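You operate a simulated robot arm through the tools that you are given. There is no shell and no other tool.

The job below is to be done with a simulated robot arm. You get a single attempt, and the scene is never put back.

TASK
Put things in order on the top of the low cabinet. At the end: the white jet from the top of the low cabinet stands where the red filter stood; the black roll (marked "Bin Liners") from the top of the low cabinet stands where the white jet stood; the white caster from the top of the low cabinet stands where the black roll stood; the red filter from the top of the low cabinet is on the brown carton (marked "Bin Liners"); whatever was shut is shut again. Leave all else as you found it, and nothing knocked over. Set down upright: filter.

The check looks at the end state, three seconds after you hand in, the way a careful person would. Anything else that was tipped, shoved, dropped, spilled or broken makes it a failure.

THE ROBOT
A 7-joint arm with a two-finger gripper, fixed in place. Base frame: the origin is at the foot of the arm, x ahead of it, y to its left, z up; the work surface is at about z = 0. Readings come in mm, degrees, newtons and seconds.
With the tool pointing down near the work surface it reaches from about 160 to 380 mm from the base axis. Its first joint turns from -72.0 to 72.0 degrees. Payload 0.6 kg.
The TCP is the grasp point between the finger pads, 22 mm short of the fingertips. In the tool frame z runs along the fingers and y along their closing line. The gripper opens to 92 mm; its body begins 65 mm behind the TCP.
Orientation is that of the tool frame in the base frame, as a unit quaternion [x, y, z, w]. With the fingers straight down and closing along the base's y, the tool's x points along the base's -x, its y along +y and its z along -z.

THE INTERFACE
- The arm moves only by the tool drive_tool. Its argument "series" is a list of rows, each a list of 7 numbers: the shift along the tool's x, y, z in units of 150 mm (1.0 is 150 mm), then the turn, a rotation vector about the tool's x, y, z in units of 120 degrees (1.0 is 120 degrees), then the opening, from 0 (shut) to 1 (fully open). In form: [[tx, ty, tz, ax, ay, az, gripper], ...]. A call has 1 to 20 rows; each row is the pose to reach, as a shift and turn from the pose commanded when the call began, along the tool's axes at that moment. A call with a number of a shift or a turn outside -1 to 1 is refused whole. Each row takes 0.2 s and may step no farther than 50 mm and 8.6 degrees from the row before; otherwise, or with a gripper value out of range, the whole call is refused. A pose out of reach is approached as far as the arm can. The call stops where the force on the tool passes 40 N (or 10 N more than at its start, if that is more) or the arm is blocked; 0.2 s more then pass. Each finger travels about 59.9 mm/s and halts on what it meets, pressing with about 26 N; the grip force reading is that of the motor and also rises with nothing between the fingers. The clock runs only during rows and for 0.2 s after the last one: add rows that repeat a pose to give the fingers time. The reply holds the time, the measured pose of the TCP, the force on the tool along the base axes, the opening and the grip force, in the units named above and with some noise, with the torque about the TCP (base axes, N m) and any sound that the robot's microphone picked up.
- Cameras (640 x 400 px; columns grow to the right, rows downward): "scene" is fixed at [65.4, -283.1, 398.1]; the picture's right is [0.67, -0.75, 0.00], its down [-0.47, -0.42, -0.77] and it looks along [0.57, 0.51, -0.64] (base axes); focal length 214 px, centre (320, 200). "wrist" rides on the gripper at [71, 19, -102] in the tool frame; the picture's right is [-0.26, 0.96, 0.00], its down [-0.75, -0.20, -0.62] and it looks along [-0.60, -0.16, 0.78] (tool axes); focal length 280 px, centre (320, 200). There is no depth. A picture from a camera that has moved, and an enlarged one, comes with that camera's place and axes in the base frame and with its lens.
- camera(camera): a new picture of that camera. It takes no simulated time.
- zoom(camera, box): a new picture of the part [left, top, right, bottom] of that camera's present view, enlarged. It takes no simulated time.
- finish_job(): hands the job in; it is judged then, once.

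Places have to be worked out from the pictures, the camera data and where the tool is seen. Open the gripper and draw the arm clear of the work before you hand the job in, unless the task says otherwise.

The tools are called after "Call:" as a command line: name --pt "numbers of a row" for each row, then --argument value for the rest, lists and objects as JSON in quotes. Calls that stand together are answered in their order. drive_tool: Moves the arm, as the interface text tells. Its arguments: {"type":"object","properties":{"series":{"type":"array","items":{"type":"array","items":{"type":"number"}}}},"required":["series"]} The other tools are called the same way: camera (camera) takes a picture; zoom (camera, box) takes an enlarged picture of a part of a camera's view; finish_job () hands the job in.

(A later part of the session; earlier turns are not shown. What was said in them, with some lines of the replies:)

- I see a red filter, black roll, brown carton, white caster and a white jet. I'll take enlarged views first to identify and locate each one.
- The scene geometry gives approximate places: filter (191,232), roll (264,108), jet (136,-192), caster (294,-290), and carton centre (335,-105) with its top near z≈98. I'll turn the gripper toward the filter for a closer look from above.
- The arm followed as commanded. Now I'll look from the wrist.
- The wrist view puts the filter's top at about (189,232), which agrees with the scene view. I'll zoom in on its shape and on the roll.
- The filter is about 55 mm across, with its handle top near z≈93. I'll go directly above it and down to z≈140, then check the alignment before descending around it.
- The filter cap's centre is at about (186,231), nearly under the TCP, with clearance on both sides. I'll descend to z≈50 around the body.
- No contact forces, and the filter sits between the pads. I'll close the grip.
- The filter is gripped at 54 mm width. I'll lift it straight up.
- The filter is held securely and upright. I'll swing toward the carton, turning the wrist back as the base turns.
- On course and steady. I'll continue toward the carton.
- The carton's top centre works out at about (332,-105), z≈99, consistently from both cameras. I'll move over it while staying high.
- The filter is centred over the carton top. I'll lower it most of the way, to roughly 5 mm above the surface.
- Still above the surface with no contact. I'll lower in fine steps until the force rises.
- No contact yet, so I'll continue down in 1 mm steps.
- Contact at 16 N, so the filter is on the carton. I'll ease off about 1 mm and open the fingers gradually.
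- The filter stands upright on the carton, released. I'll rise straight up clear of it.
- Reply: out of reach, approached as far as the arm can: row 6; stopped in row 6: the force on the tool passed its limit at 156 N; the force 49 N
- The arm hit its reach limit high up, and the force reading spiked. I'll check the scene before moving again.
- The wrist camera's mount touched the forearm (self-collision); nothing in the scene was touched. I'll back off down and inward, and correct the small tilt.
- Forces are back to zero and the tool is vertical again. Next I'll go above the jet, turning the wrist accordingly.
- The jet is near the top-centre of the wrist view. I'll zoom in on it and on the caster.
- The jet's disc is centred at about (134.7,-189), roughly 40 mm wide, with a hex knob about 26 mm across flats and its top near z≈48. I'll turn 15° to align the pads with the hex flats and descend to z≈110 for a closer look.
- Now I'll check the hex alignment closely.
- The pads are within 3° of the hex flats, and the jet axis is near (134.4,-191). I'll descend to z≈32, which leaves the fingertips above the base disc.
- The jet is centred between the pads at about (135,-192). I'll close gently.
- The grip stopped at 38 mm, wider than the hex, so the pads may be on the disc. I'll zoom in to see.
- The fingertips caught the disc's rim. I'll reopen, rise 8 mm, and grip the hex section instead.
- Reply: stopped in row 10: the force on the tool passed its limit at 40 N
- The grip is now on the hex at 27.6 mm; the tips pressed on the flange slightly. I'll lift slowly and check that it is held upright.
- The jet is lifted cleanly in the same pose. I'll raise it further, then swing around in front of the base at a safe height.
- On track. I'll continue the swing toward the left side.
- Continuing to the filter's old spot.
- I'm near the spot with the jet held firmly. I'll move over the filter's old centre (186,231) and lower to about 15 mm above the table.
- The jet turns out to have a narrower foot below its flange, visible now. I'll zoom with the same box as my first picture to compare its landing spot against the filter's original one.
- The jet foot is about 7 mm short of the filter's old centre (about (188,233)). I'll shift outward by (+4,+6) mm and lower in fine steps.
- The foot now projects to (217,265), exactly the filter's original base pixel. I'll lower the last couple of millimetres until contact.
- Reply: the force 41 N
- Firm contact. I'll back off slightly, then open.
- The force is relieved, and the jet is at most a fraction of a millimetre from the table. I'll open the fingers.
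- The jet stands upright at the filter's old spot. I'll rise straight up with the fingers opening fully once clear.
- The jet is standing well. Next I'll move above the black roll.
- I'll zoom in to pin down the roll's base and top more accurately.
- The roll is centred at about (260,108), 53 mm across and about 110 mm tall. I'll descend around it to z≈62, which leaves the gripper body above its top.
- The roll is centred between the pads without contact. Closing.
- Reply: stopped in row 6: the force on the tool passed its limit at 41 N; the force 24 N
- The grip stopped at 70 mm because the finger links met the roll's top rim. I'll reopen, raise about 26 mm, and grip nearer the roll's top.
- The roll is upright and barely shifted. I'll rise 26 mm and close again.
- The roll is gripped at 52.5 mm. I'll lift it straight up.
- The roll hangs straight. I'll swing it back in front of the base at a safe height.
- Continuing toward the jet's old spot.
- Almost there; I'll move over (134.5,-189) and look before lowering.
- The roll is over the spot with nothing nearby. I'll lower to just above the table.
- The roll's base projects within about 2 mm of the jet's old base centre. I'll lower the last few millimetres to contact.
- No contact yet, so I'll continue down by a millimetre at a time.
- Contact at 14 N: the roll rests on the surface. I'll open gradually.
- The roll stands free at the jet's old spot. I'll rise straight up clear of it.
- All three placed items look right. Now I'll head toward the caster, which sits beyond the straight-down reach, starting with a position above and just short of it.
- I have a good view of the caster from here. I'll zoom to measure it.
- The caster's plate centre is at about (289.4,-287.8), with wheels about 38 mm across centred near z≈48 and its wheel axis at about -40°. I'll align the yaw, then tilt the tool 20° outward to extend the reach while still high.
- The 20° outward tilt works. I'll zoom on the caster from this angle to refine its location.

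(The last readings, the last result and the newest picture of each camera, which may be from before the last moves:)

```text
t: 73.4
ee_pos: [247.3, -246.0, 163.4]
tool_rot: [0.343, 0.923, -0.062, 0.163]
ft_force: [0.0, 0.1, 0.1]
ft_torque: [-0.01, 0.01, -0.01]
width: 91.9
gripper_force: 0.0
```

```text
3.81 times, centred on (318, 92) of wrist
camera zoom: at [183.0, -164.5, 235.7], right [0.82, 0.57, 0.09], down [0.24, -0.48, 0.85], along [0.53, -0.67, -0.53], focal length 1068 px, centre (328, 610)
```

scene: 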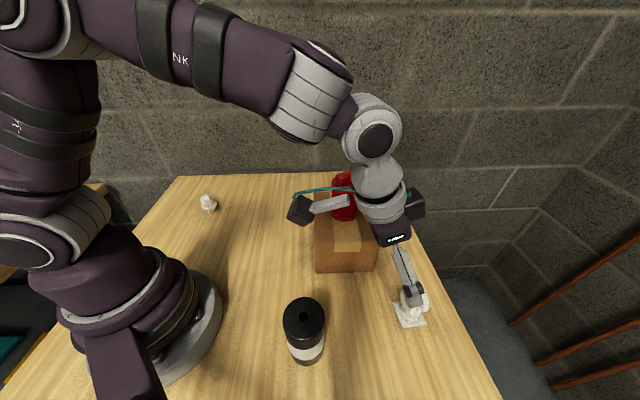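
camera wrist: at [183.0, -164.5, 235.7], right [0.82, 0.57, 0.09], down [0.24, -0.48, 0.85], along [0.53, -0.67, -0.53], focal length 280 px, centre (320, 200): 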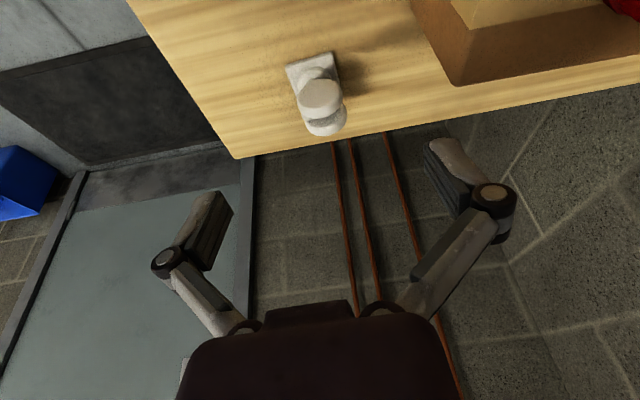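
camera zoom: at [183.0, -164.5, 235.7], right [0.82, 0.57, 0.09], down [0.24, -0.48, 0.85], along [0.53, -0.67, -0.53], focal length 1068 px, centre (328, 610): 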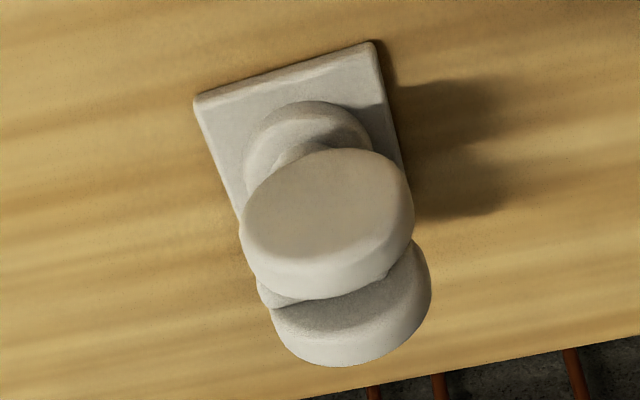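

The refined wheel centre is near (289.7,-283.0, z≈46.5), offset about 3.5 mm from the plate centre (289.3,-287.2). I'll move above it with the fingers partly closed to stay clear of the carton.

Call:
drive_tool --pt "-0.04 0 0.08 0 0 0 0.9" --pt "-0.09 0 0.18 0 0 0 0.8" --pt "-0.14 0 0.28 0 0 0 0.75" --pt "-0.19 -0.001 0.38 0 0 0 0.72" --pt "-0.231 -0.002 0.463 0 0 0 0.72" --pt "-0.231 -0.002 0.463 0 0 0 0.72"

Call:
camera --camera "wrist"

Call:
camera --camera "scene"

```text
t: 74.8
ee_pos: [290.6, -282.5, 111.7]
tool_rot: [0.342, 0.923, -0.061, 0.163]
ft_force: [-0.4, 1.1, 1.2]
ft_torque: [0.03, 0.01, -0.05]
width: 66.2
gripper_force: 0.0
```

```text
taken
camera wrist: at [225.3, -201.5, 182.7], right [0.82, 0.57, 0.09], down [0.24, -0.48, 0.85], along [0.53, -0.67, -0.53], focal length 280 px, centre (320, 200)
```

wrist: 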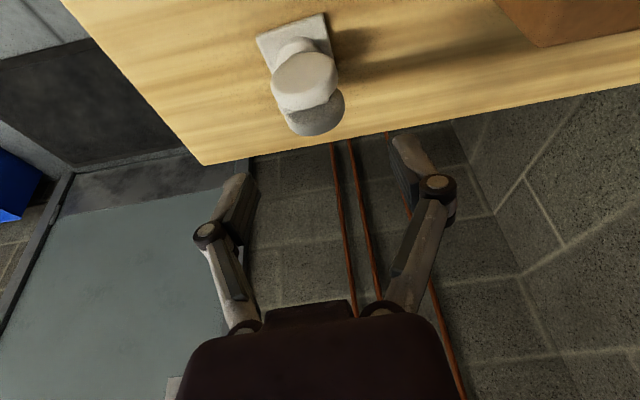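

```text
taken
```

scene: 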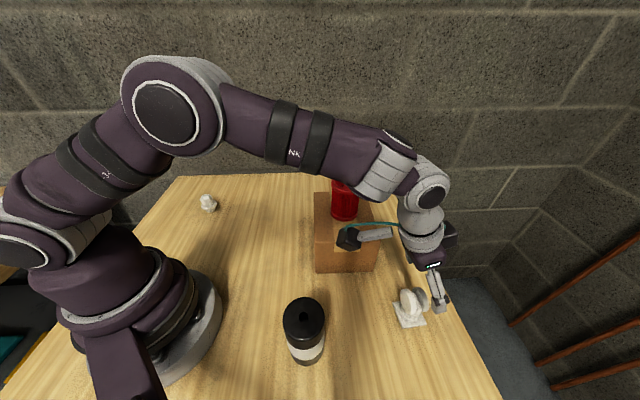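

In position above the caster. I'll zoom once more to verify alignment before descending.

Call:
zoom --camera "wrist" --box '[250, 5, 362, 145]'

```text
2.86 times, centred on (306, 75) of wrist
camera zoom: at [225.3, -201.5, 182.7], right [0.82, 0.57, 0.09], down [0.24, -0.48, 0.85], along [0.53, -0.67, -0.53], focal length 801 px, centre (360, 557)
```

zoom: 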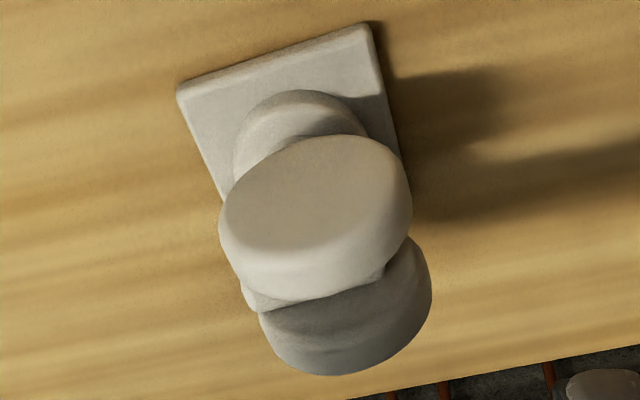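

Everything agrees: the wheel centre is at about (290.8,-283.2), directly below the TCP. I'll descend vertically to z≈46 in small steps.

Call:
drive_tool --pt "0.03 0 0.082 0 0 0 0.72" --pt "0.06 0 0.165 0 0 0 0.72" --pt "0.09 0 0.247 0 0 0 0.72" --pt "0.115 0 0.316 0 0 0 0.72" --pt "0.135 0 0.371 0 0 0 0.72" --pt "0.15 0 0.412 0 0 0 0.72" --pt "0.15 0 0.412 0 0 0 0.72"

Call:
camera --camera "wrist"

Call:
zoom --camera "scene" --box '[330, 200, 480, 350]'

```text
t: 76.4
ee_pos: [290.3, -282.5, 43.9]
tool_rot: [0.342, 0.923, -0.061, 0.163]
ft_force: [-0.6, 0.3, 0.2]
ft_torque: [0.02, 0.02, 0.01]
width: 66.1
gripper_force: 0.2
```

```text
taken
camera wrist: at [225.7, -201.5, 116.7], right [0.82, 0.57, 0.09], down [0.24, -0.48, 0.85], along [0.53, -0.67, -0.53], focal length 280 px, centre (320, 200)
```

wrist: 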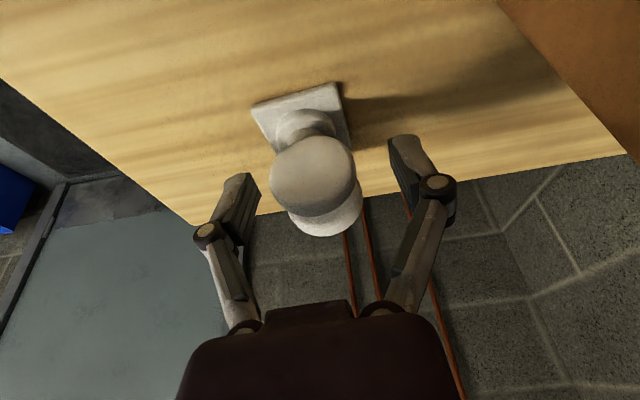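

```text
2.67 times, centred on (405, 275) of scene
camera zoom: at [65.4, -283.1, 398.1], right [0.67, -0.75, 0.0], down [-0.47, -0.42, -0.77], along [0.57, 0.51, -0.64], focal length 572 px, centre (93, 0)
```

zoom: 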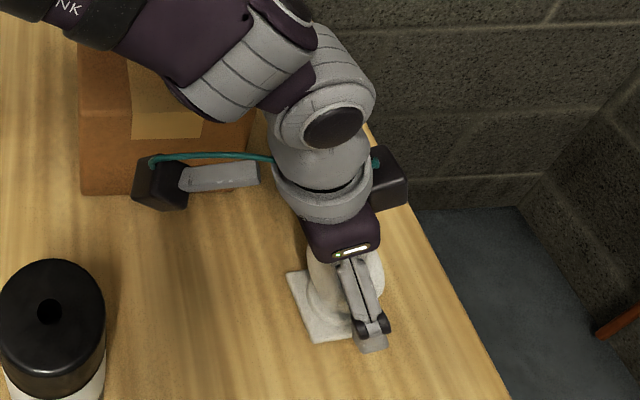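

The wheels sit centred between the pads with clearance on both sides. Closing gently.

Call:
drive_tool --pt "0 0 0 0 0 0 0.6" --pt "0 0 0 0 0 0 0.5" --pt "0 0 0 0 0 0 0.4" --pt "0 0 0 0 0 0 0.3" --pt "0 0 0 0 0 0 0.15" --pt "0 0 0 0 0 0 0" --pt "0 0 0 0 0 0 0"

Call:
camera --camera "wrist"

Call:
zoom --camera "scene" --box '[380, 270, 450, 345]'

```text
t: 78.0
ee_pos: [289.8, -283.9, 46.7]
tool_rot: [0.343, 0.923, -0.062, 0.163]
ft_force: [-1.0, -0.5, 4.9]
ft_torque: [-0.03, 0.0, -0.04]
width: 36.2
gripper_force: 26.2
```

```text
taken
camera wrist: at [225.7, -201.6, 116.8], right [0.82, 0.57, 0.09], down [0.24, -0.48, 0.85], along [0.53, -0.67, -0.53], focal length 280 px, centre (320, 200)
```

wrist: 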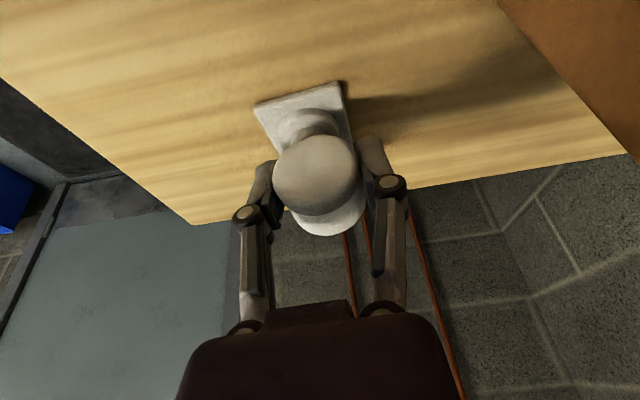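

```text
5.33 times, centred on (415, 308) of scene
camera zoom: at [65.4, -283.1, 398.1], right [0.67, -0.75, 0.0], down [-0.47, -0.42, -0.77], along [0.57, 0.51, -0.64], focal length 1144 px, centre (-187, -373)
```

zoom: 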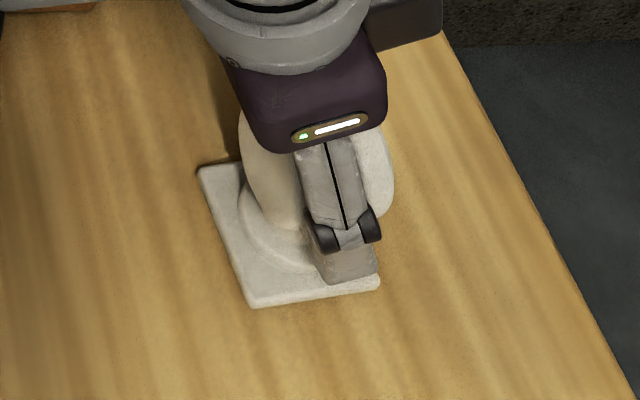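

Gripped at 36 mm on the wheel treads. I'll lift vertically by a small amount first and check that it holds.

Call:
drive_tool --pt "-0.007 0 -0.019 0 0 0 0" --pt "-0.02 0 -0.055 0 0 0 0" --pt "-0.04 0 -0.11 0 0 0 0" --pt "-0.057 0 -0.157 0 0 0 0" --pt "-0.057 0 -0.157 0 0 0 0"

Call:
zoom --camera "wrist" --box '[230, 60, 410, 250]'

Call:
zoom --camera "scene" --box '[360, 240, 460, 345]'

```text
t: 79.2
ee_pos: [289.5, -283.2, 71.4]
tool_rot: [0.342, 0.923, -0.062, 0.163]
ft_force: [-0.4, -0.2, -1.0]
ft_torque: [0.02, 0.0, -0.01]
width: 36.1
gripper_force: 26.5
```

```text
2.11 times, centred on (320, 155) of wrist
camera zoom: at [225.4, -201.5, 141.8], right [0.82, 0.57, 0.09], down [0.24, -0.48, 0.85], along [0.53, -0.67, -0.53], focal length 590 px, centre (320, 295)
```

zoom: 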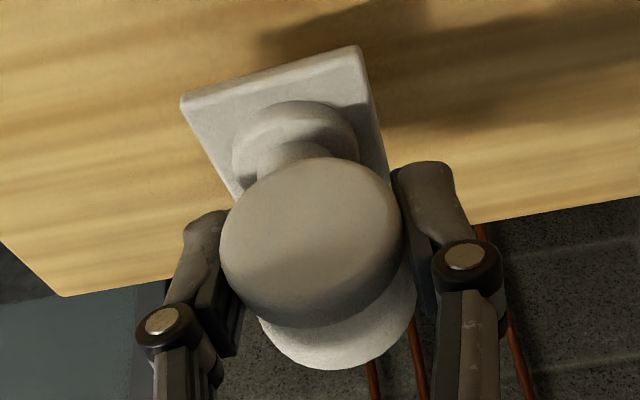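

```text
3.81 times, centred on (410, 292) of scene
camera zoom: at [65.4, -283.1, 398.1], right [0.67, -0.75, 0.0], down [-0.47, -0.42, -0.77], along [0.57, 0.51, -0.64], focal length 817 px, centre (-23, -152)
```

zoom: 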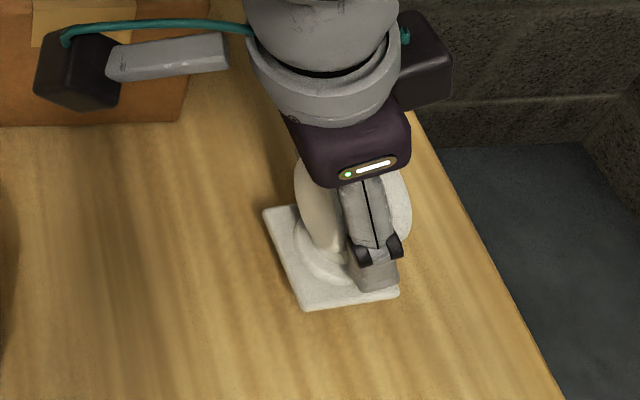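

The caster is held rigidly in the same attitude. I'll lift further and draw inward, keeping the 20° tilt so it stays level.

Call:
drive_tool --pt "-0.03 0 -0.082 0 0 0 0" --pt "-0.07 0 -0.195 0 0 0 0" --pt "-0.114 0 -0.313 0 0 0 0" --pt "-0.04 0 -0.41 0 0 0 0" --pt "0.03 0 -0.5 0 0 0 0" --pt "0.1 0 -0.6 0 0 0 0" --pt "0.171 0 -0.7 0 0 0 0" --pt "0.26 0 -0.79 0 0 0 0" --pt "0.345 0 -0.88 0 0 0 0" --pt "0.427 0 -0.97 0 0 0 0" --pt "0.427 0 -0.97 0 0 0 0"

Call:
camera --camera "scene"

Call:
camera --camera "wrist"

```text
t: 81.6
ee_pos: [208.8, -211.7, 184.2]
tool_rot: [0.343, 0.923, -0.062, 0.164]
ft_force: [-0.3, -0.2, -1.6]
ft_torque: [0.02, 0.0, 0.01]
width: 36.1
gripper_force: 25.9
```

```text
taken
```

scene: 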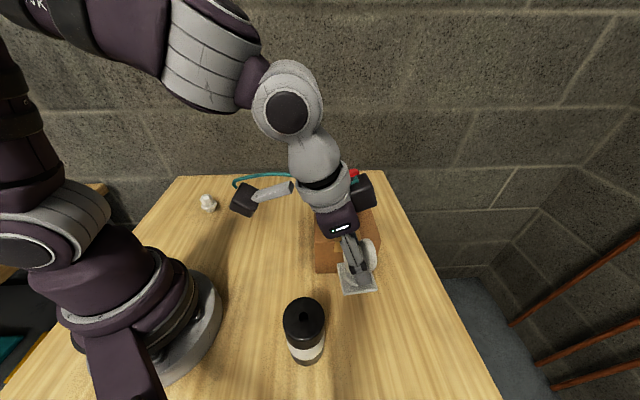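

```text
taken
camera wrist: at [142.6, -129.5, 256.1], right [0.82, 0.57, 0.09], down [0.24, -0.48, 0.85], along [0.53, -0.67, -0.53], focal length 280 px, centre (320, 200)
```

wrist: 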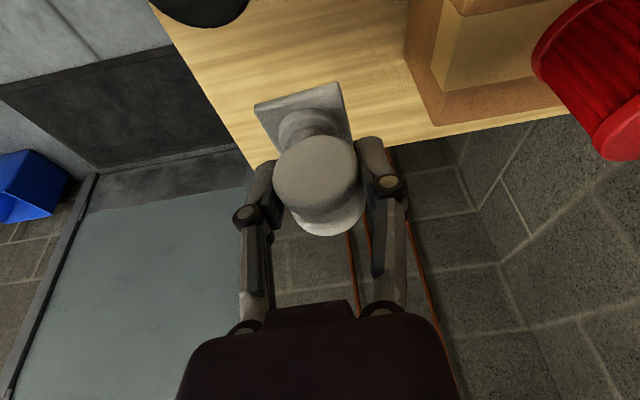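

All steady. I'll rotate back toward the left side with the tilt maintained, staying above carton height and well inside the filter.

Call:
drive_tool --pt "0.04 0.06 -0.02 -0.006 0 -0.016 0" --pt "0.11 0.17 -0.05 -0.017 0 -0.047 0" --pt "0.18 0.285 -0.083 -0.029 0 -0.08 0" --pt "0.26 0.4 -0.117 -0.041 0 -0.112 0" --pt "0.33 0.52 -0.152 -0.053 0 -0.145 0" --pt "0.4 0.63 -0.184 -0.064 0 -0.176 0" --pt "0.463 0.722 -0.211 -0.0735 0 -0.202 0" --pt "0.463 0.722 -0.211 -0.0735 0 -0.202 0"

Call:
camera --camera "scene"

```text
t: 83.4
ee_pos: [219.1, -79.1, 191.4]
tool_rot: [0.126, 0.977, -0.023, 0.172]
ft_force: [0.1, 0.4, -1.4]
ft_torque: [-0.03, -0.02, -0.02]
width: 36.2
gripper_force: 25.9
```

```text
taken
```

scene: 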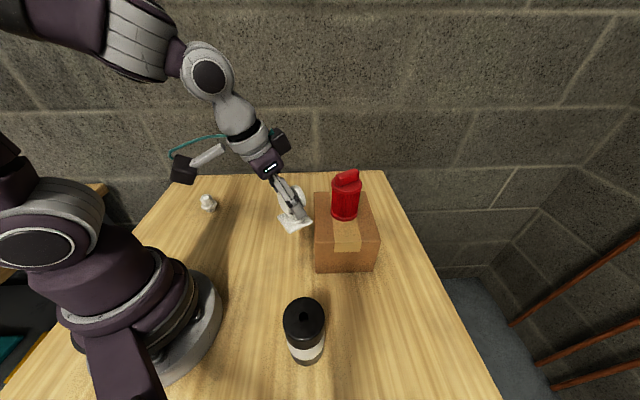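

Smooth. I'll continue the swing.

Call:
drive_tool --pt "0.004 0.06 -0.001 -0.004 0 -0.012 0" --pt "0.011 0.18 -0.004 -0.013 0 -0.036 0" --pt "0.019 0.31 -0.007 -0.0225 0 -0.0615 0" --pt "0.027 0.44 -0.01 -0.032 0 -0.087 0" --pt "0.035 0.56 -0.013 -0.0405 0 -0.111 0" --pt "0.042 0.67 -0.015 -0.0485 0 -0.133 0" --pt "0.046 0.738 -0.017 -0.0533 0 -0.1465 0" --pt "0.046 0.738 -0.017 -0.0533 0 -0.1465 0"

```text
t: 85.2
ee_pos: [240.2, 29.4, 189.2]
tool_rot: [-0.034, 0.984, 0.004, 0.173]
ft_force: [-1.0, 0.2, -1.7]
ft_torque: [-0.05, 0.01, 0.01]
width: 36.1
gripper_force: 26.3
```

Next, over the roll's old spot.

Call:
drive_tool --pt "-0.02 0.08 0.007 -0.008 0 -0.022 0" --pt "-0.05 0.2 0.018 -0.0195 0 -0.0535 0" --pt "-0.08 0.32 0.029 -0.031 0 -0.0855 0" --pt "-0.11 0.44 0.04 -0.043 0 -0.1175 0" --pt "-0.132 0.529 0.048 -0.0513 0 -0.141 0" --pt "-0.132 0.529 0.048 -0.0513 0 -0.141 0"

Call:
camera --camera "wrist"

Call:
camera --camera "scene"

```text
t: 86.6
ee_pos: [256.0, 109.9, 189.5]
tool_rot: [-0.187, 0.967, 0.032, 0.17]
ft_force: [-0.7, -0.9, -0.5]
ft_torque: [0.02, 0.01, -0.02]
width: 36.0
gripper_force: 26.3
```

```text
taken
camera wrist: at [155.4, 90.6, 262.4], right [-0.13, 0.99, 0.09], down [0.53, 0.0, 0.84], along [0.83, 0.16, -0.53], focal length 280 px, centre (320, 200)
```

wrist: 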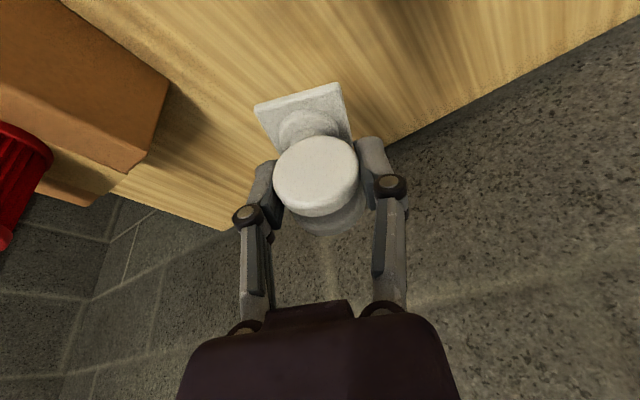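

```text
taken
```

scene: 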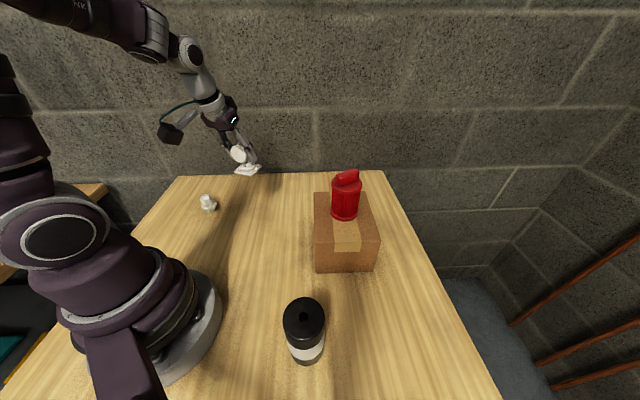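

The caster is above the roll's old spot and level. I'll descend vertically to about 10 mm above the surface.

Call:
drive_tool --pt "0.03 0 0.083 0 0 0 0" --pt "0.065 0 0.18 0 0 0 0" --pt "0.1 0 0.275 0 0 0 0" --pt "0.135 0 0.372 0 0 0 0" --pt "0.17 0 0.468 0 0 0 0" --pt "0.205 0 0.564 0 0 0 0" --pt "0.24 0 0.66 0 0 0 0" --pt "0.27 0 0.743 0 0 0 0" --pt "0.295 0 0.812 0 0 0 0" --pt "0.304 0 0.837 0 0 0 0" --pt "0.304 0 0.837 0 0 0 0"

Call:
zoom --camera "scene" --box '[170, 160, 290, 235]'

Call:
camera --camera "wrist"

```text
t: 89.0
ee_pos: [257.4, 108.9, 57.4]
tool_rot: [-0.187, 0.967, 0.032, 0.17]
ft_force: [-0.1, -0.8, -1.0]
ft_torque: [0.01, 0.02, 0.02]
width: 36.2
gripper_force: 25.8
```

```text
5.33 times, centred on (230, 198) of scene
camera zoom: at [65.4, -283.1, 398.1], right [0.67, -0.75, 0.0], down [-0.47, -0.42, -0.77], along [0.57, 0.51, -0.64], focal length 1144 px, centre (800, 213)
```

zoom: 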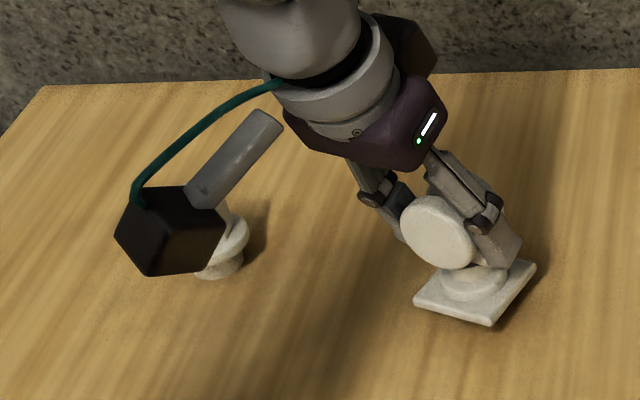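

```text
taken
camera wrist: at [155.3, 90.8, 128.1], right [-0.13, 0.99, 0.09], down [0.53, -0.01, 0.85], along [0.84, 0.16, -0.53], focal length 280 px, centre (320, 200)
```

wrist: 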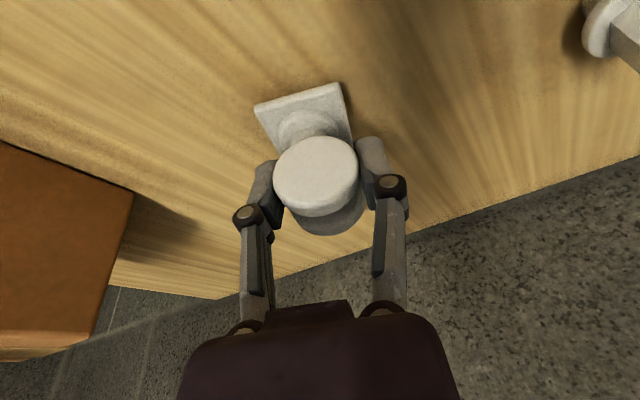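

The plate's centre will land at about pixel (479,298), against the roll's original base at (479,300). I'll lower most of the remaining gap.

Call:
drive_tool --pt "0.008 0 0.022 0 0 0 0" --pt "0.015 0 0.042 0 0 0 0" --pt "0.0205 0 0.0564 0 0 0 0" --pt "0.0205 0 0.0564 0 0 0 0"

Call:
zoom --camera "scene" --box '[230, 180, 290, 230]'

```text
t: 90.0
ee_pos: [256.9, 109.7, 48.0]
tool_rot: [-0.186, 0.967, 0.033, 0.17]
ft_force: [0.3, -0.5, -1.1]
ft_torque: [0.03, 0.01, 0.0]
width: 36.0
gripper_force: 25.9
```

```text
8.00 times, centred on (260, 205) of scene
camera zoom: at [65.4, -283.1, 398.1], right [0.67, -0.75, 0.0], down [-0.47, -0.42, -0.77], along [0.57, 0.51, -0.64], focal length 1716 px, centre (800, 160)
```

zoom: 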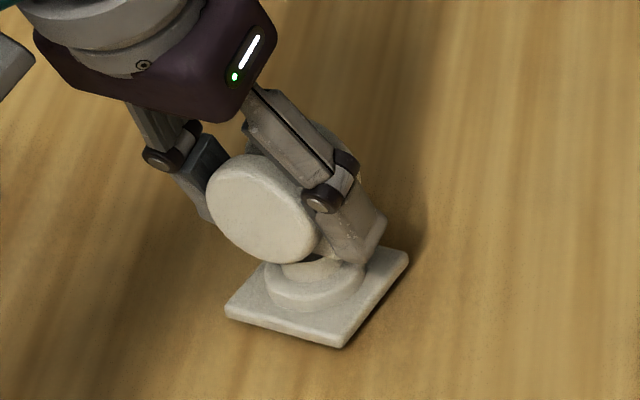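

Nearly down. I'll take fine 1 mm steps until the force rises.

Call:
drive_tool --pt "0.0023 0 0.0063 0 0 0 0" --pt "0.0046 0 0.0126 0 0 0 0" --pt "0.0046 0 0.0126 0 0 0 0"

```text
t: 90.8
ee_pos: [256.2, 109.7, 45.9]
tool_rot: [-0.187, 0.967, 0.033, 0.17]
ft_force: [0.4, -0.8, -0.8]
ft_torque: [0.02, 0.02, 0.0]
width: 36.0
gripper_force: 26.5
```

No contact yet; one more millimetre.

Call:
drive_tool --pt "0.0023 0 0.0063 0 0 0 0" --pt "0.0023 0 0.0063 0 0 0 0"

```text
t: 91.4
ee_pos: [256.5, 109.5, 45.0]
tool_rot: [-0.186, 0.967, 0.031, 0.171]
ft_force: [-1.1, -0.2, 3.1]
ft_torque: [-0.03, -0.07, 0.01]
width: 36.1
gripper_force: 25.9
```

First light contact (3 N). I'll check that the plate lies flat before releasing.

Call:
drive_tool --pt "0.001 0 0.0027 0 0 0 0" --pt "0.001 0 0.0027 0 0 0 0"

Call:
zoom --camera "scene" --box '[230, 180, 290, 230]'

Call:
zoom --camera "wrist" --box '[230, 60, 410, 250]'

```text
t: 92.0
ee_pos: [257.4, 110.8, 45.4]
tool_rot: [-0.186, 0.967, 0.032, 0.171]
ft_force: [-3.4, -1.5, 15.4]
ft_torque: [0.06, -0.12, 0.01]
width: 36.3
gripper_force: 26.3
```

```text
8.00 times, centred on (260, 205) of scene
camera zoom: at [65.4, -283.1, 398.1], right [0.67, -0.75, 0.0], down [-0.47, -0.42, -0.77], along [0.57, 0.51, -0.64], focal length 1716 px, centre (800, 160)
```

zoom: 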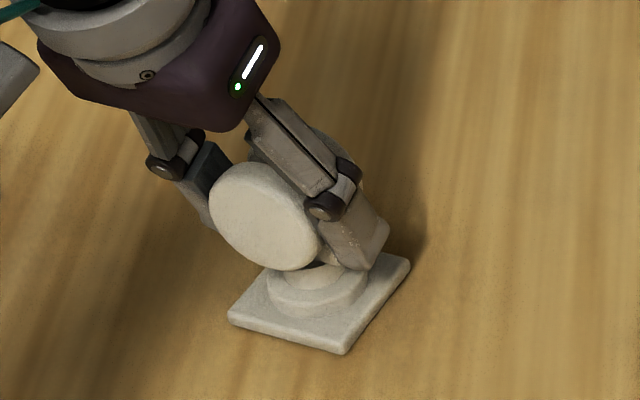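

```text
2.11 times, centred on (320, 155) of wrist
camera zoom: at [155.5, 90.8, 116.4], right [-0.13, 0.99, 0.09], down [0.53, -0.01, 0.85], along [0.84, 0.16, -0.53], focal length 590 px, centre (320, 295)
```

zoom: 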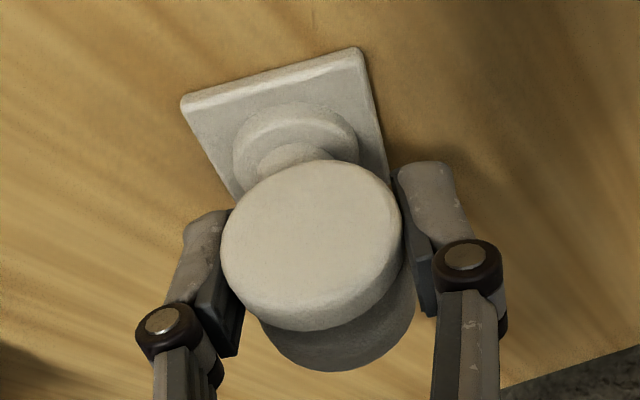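

The plate sits flat, and its centre pixel matches the roll's original base centre. I'll release gradually.

Call:
drive_tool --pt "-0.0015 0 -0.004 0 0 0 0.2" --pt "-0.0015 0 -0.004 0 0 0 0.45" --pt "-0.0015 0 -0.004 0 0 0 0.55" --pt "-0.0015 0 -0.004 0 0 0 0.65" --pt "-0.0015 0 -0.004 0 0 0 0.72" --pt "-0.0015 0 -0.004 0 0 0 0.72"

Call:
zoom --camera "scene" --box '[230, 180, 290, 230]'

Call:
camera --camera "wrist"

```text
t: 93.4
ee_pos: [256.2, 109.4, 45.2]
tool_rot: [-0.186, 0.967, 0.032, 0.171]
ft_force: [-0.8, -0.4, 0.2]
ft_torque: [0.01, 0.0, -0.01]
width: 66.2
gripper_force: 0.1
```

```text
8.00 times, centred on (260, 205) of scene
camera zoom: at [65.4, -283.1, 398.1], right [0.67, -0.75, 0.0], down [-0.47, -0.42, -0.77], along [0.57, 0.51, -0.64], focal length 1716 px, centre (800, 160)
```

zoom: 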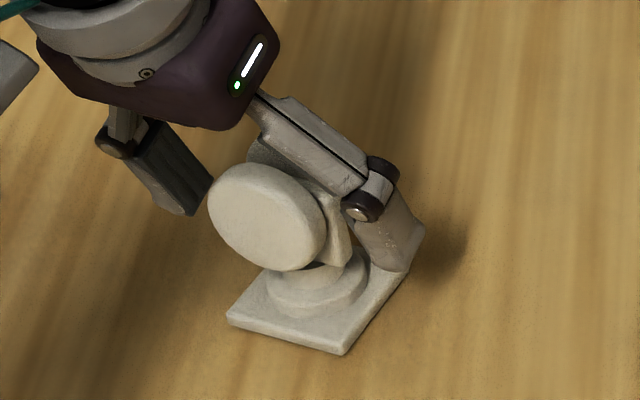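

```text
taken
camera wrist: at [155.4, 90.7, 117.0], right [-0.13, 0.99, 0.09], down [0.53, -0.01, 0.85], along [0.83, 0.16, -0.53], focal length 280 px, centre (320, 200)
```

wrist: 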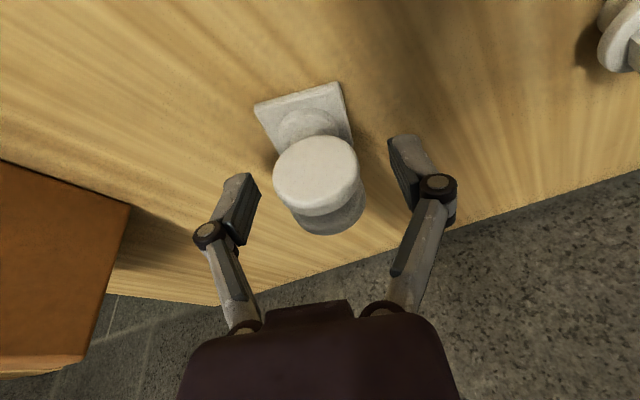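

The caster stands on its own. I'll back out along the finger axis.

Call:
drive_tool --pt "0 0 -0.04 0 0 0 0.72" --pt "0 0 -0.12 0 0 0 0.72" --pt "0 0 -0.22 0 0 0 0.72" --pt "0 0 -0.34 0 0 0 0.72" --pt "0 0 -0.48 0 0 0 0.8" --pt "0 0 -0.62 0 0 0 0.9" --pt "0 0 -0.76 0 0 0 1" --pt "0 0 -0.9 0 0 0 1" --pt "0 0 -0.9 0 0 0 1"

Call:
camera --camera "scene"

Call:
camera --camera "wrist"

```text
t: 95.4
ee_pos: [214.3, 92.1, 172.9]
tool_rot: [-0.186, 0.967, 0.032, 0.17]
ft_force: [0.3, 0.4, 0.0]
ft_torque: [0.03, -0.05, -0.02]
width: 91.9
gripper_force: 0.0
```

```text
taken
```

scene: 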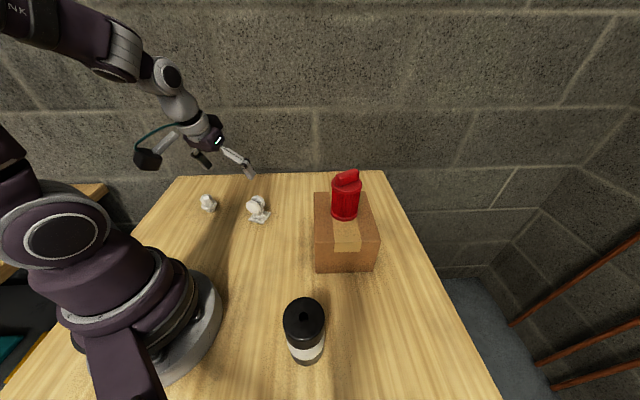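

```text
taken
camera wrist: at [112.5, 73.6, 244.2], right [-0.13, 0.99, 0.09], down [0.53, -0.01, 0.84], along [0.83, 0.16, -0.53], focal length 280 px, centre (320, 200)
```

wrist: 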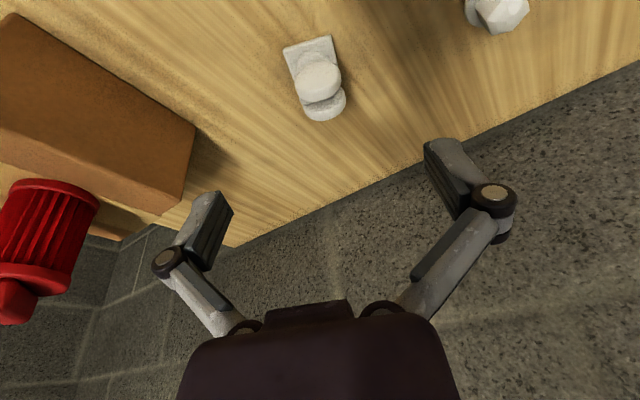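

All objects stand where intended. I'll raise the arm clear, undo the tilt, and then inspect the final layout.

Call:
drive_tool --pt "-0.02 -0.02 -0.1 0 0.01 0 1" --pt "-0.05 -0.06 -0.22 0 0.04 0 1" --pt "-0.09 -0.11 -0.34 0 0.08 0 1" --pt "-0.13 -0.16 -0.45 0 0.115 0 1" --pt "-0.165 -0.21 -0.56 0 0.145 0 1" --pt "-0.189 -0.249 -0.641 0 0.1667 0 1" --pt "-0.189 -0.249 -0.641 0 0.1667 0 1"

Call:
camera --camera "scene"

Call:
zoom --camera "scene" --box '[170, 160, 290, 235]'

Call:
zoom --camera "scene" --box '[270, 270, 450, 382]'

Call:
zoom --camera "scene" --box '[290, 160, 402, 290]'

```text
t: 97.0
ee_pos: [222.4, 54.8, 272.8]
tool_rot: [-0.188, 0.982, 0.0, -0.001]
ft_force: [0.2, 0.3, 0.1]
ft_torque: [-0.01, -0.01, -0.01]
width: 92.1
gripper_force: 0.1
```

```text
taken
```

scene: 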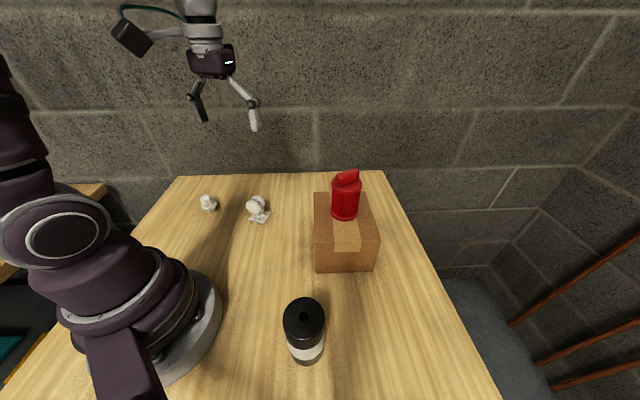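

```text
5.33 times, centred on (230, 198) of scene
camera zoom: at [65.4, -283.1, 398.1], right [0.67, -0.75, 0.0], down [-0.47, -0.42, -0.77], along [0.57, 0.51, -0.64], focal length 1144 px, centre (800, 213)
```

zoom: 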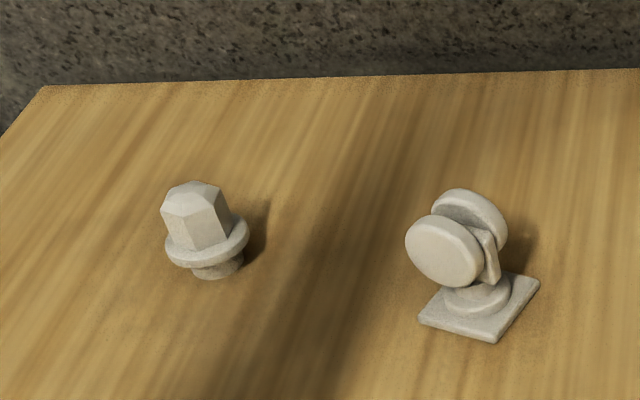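

```text
3.56 times, centred on (360, 326) of scene
camera zoom: at [65.4, -283.1, 398.1], right [0.67, -0.75, 0.0], down [-0.47, -0.42, -0.77], along [0.57, 0.51, -0.64], focal length 763 px, centre (178, -248)
```

zoom: 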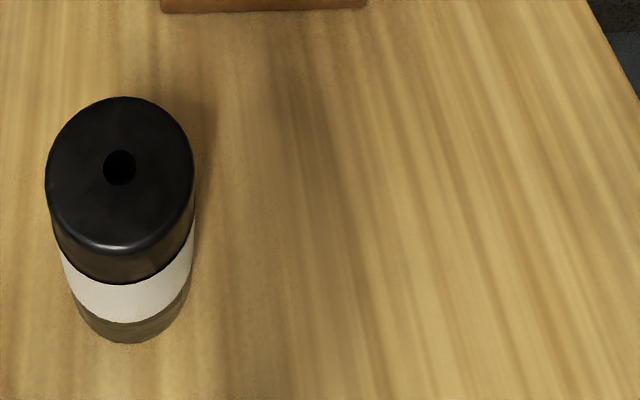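

```text
3.08 times, centred on (346, 225) of scene
camera zoom: at [65.4, -283.1, 398.1], right [0.67, -0.75, 0.0], down [-0.47, -0.42, -0.77], along [0.57, 0.51, -0.64], focal length 660 px, centre (240, 123)
```

zoom: 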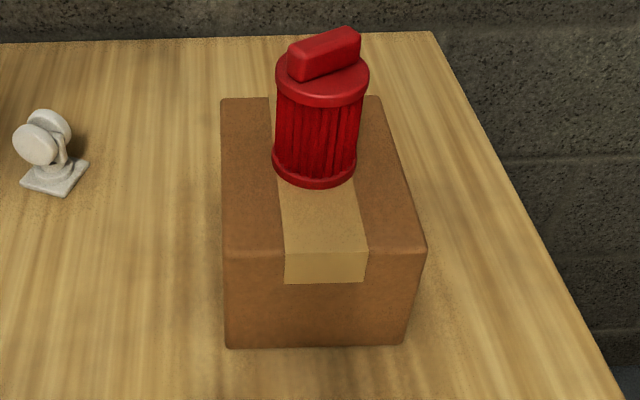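

The layout is right: the jet is at the filter's old spot, the caster at the roll's and the roll at the jet's. The filter stands upright on the unmoved carton. The gripper is open and clear, so I'm handing in the job.

Call:
finish_job

```text
The job is handed in.
```

All four items on the cabinet top are in their new places and standing, and I've handed the job in. I don't have the checker's verdict.

| Item | Now stands | How close |
|---|---|---|
| Red filter | On the brown carton, upright and near the centre of its top | – |
| White jet | Where the filter stood | Within about 3 mm |
| Black roll | Where the jet stood | Within about 3 mm |
| White caster | Where the roll stood | Within about 3 mm |

- **Closeness:** these are estimates from the pictures. I matched each item's base against where the earlier one had stood.
- **Carton and other things:** the carton did not move, nothing was knocked over, and nothing had to be opened.
- **Arm contact:** while rising from the carton, the wrist camera's mount bumped the arm's own forearm and the force reading briefly reached 156 N. Nothing on the cabinet was touched.
- **Roll:** the first attempt to grip it nudged it a few millimetres on the surface before I moved it. It stayed upright.

The gripper is open, and the arm is back near where it started.
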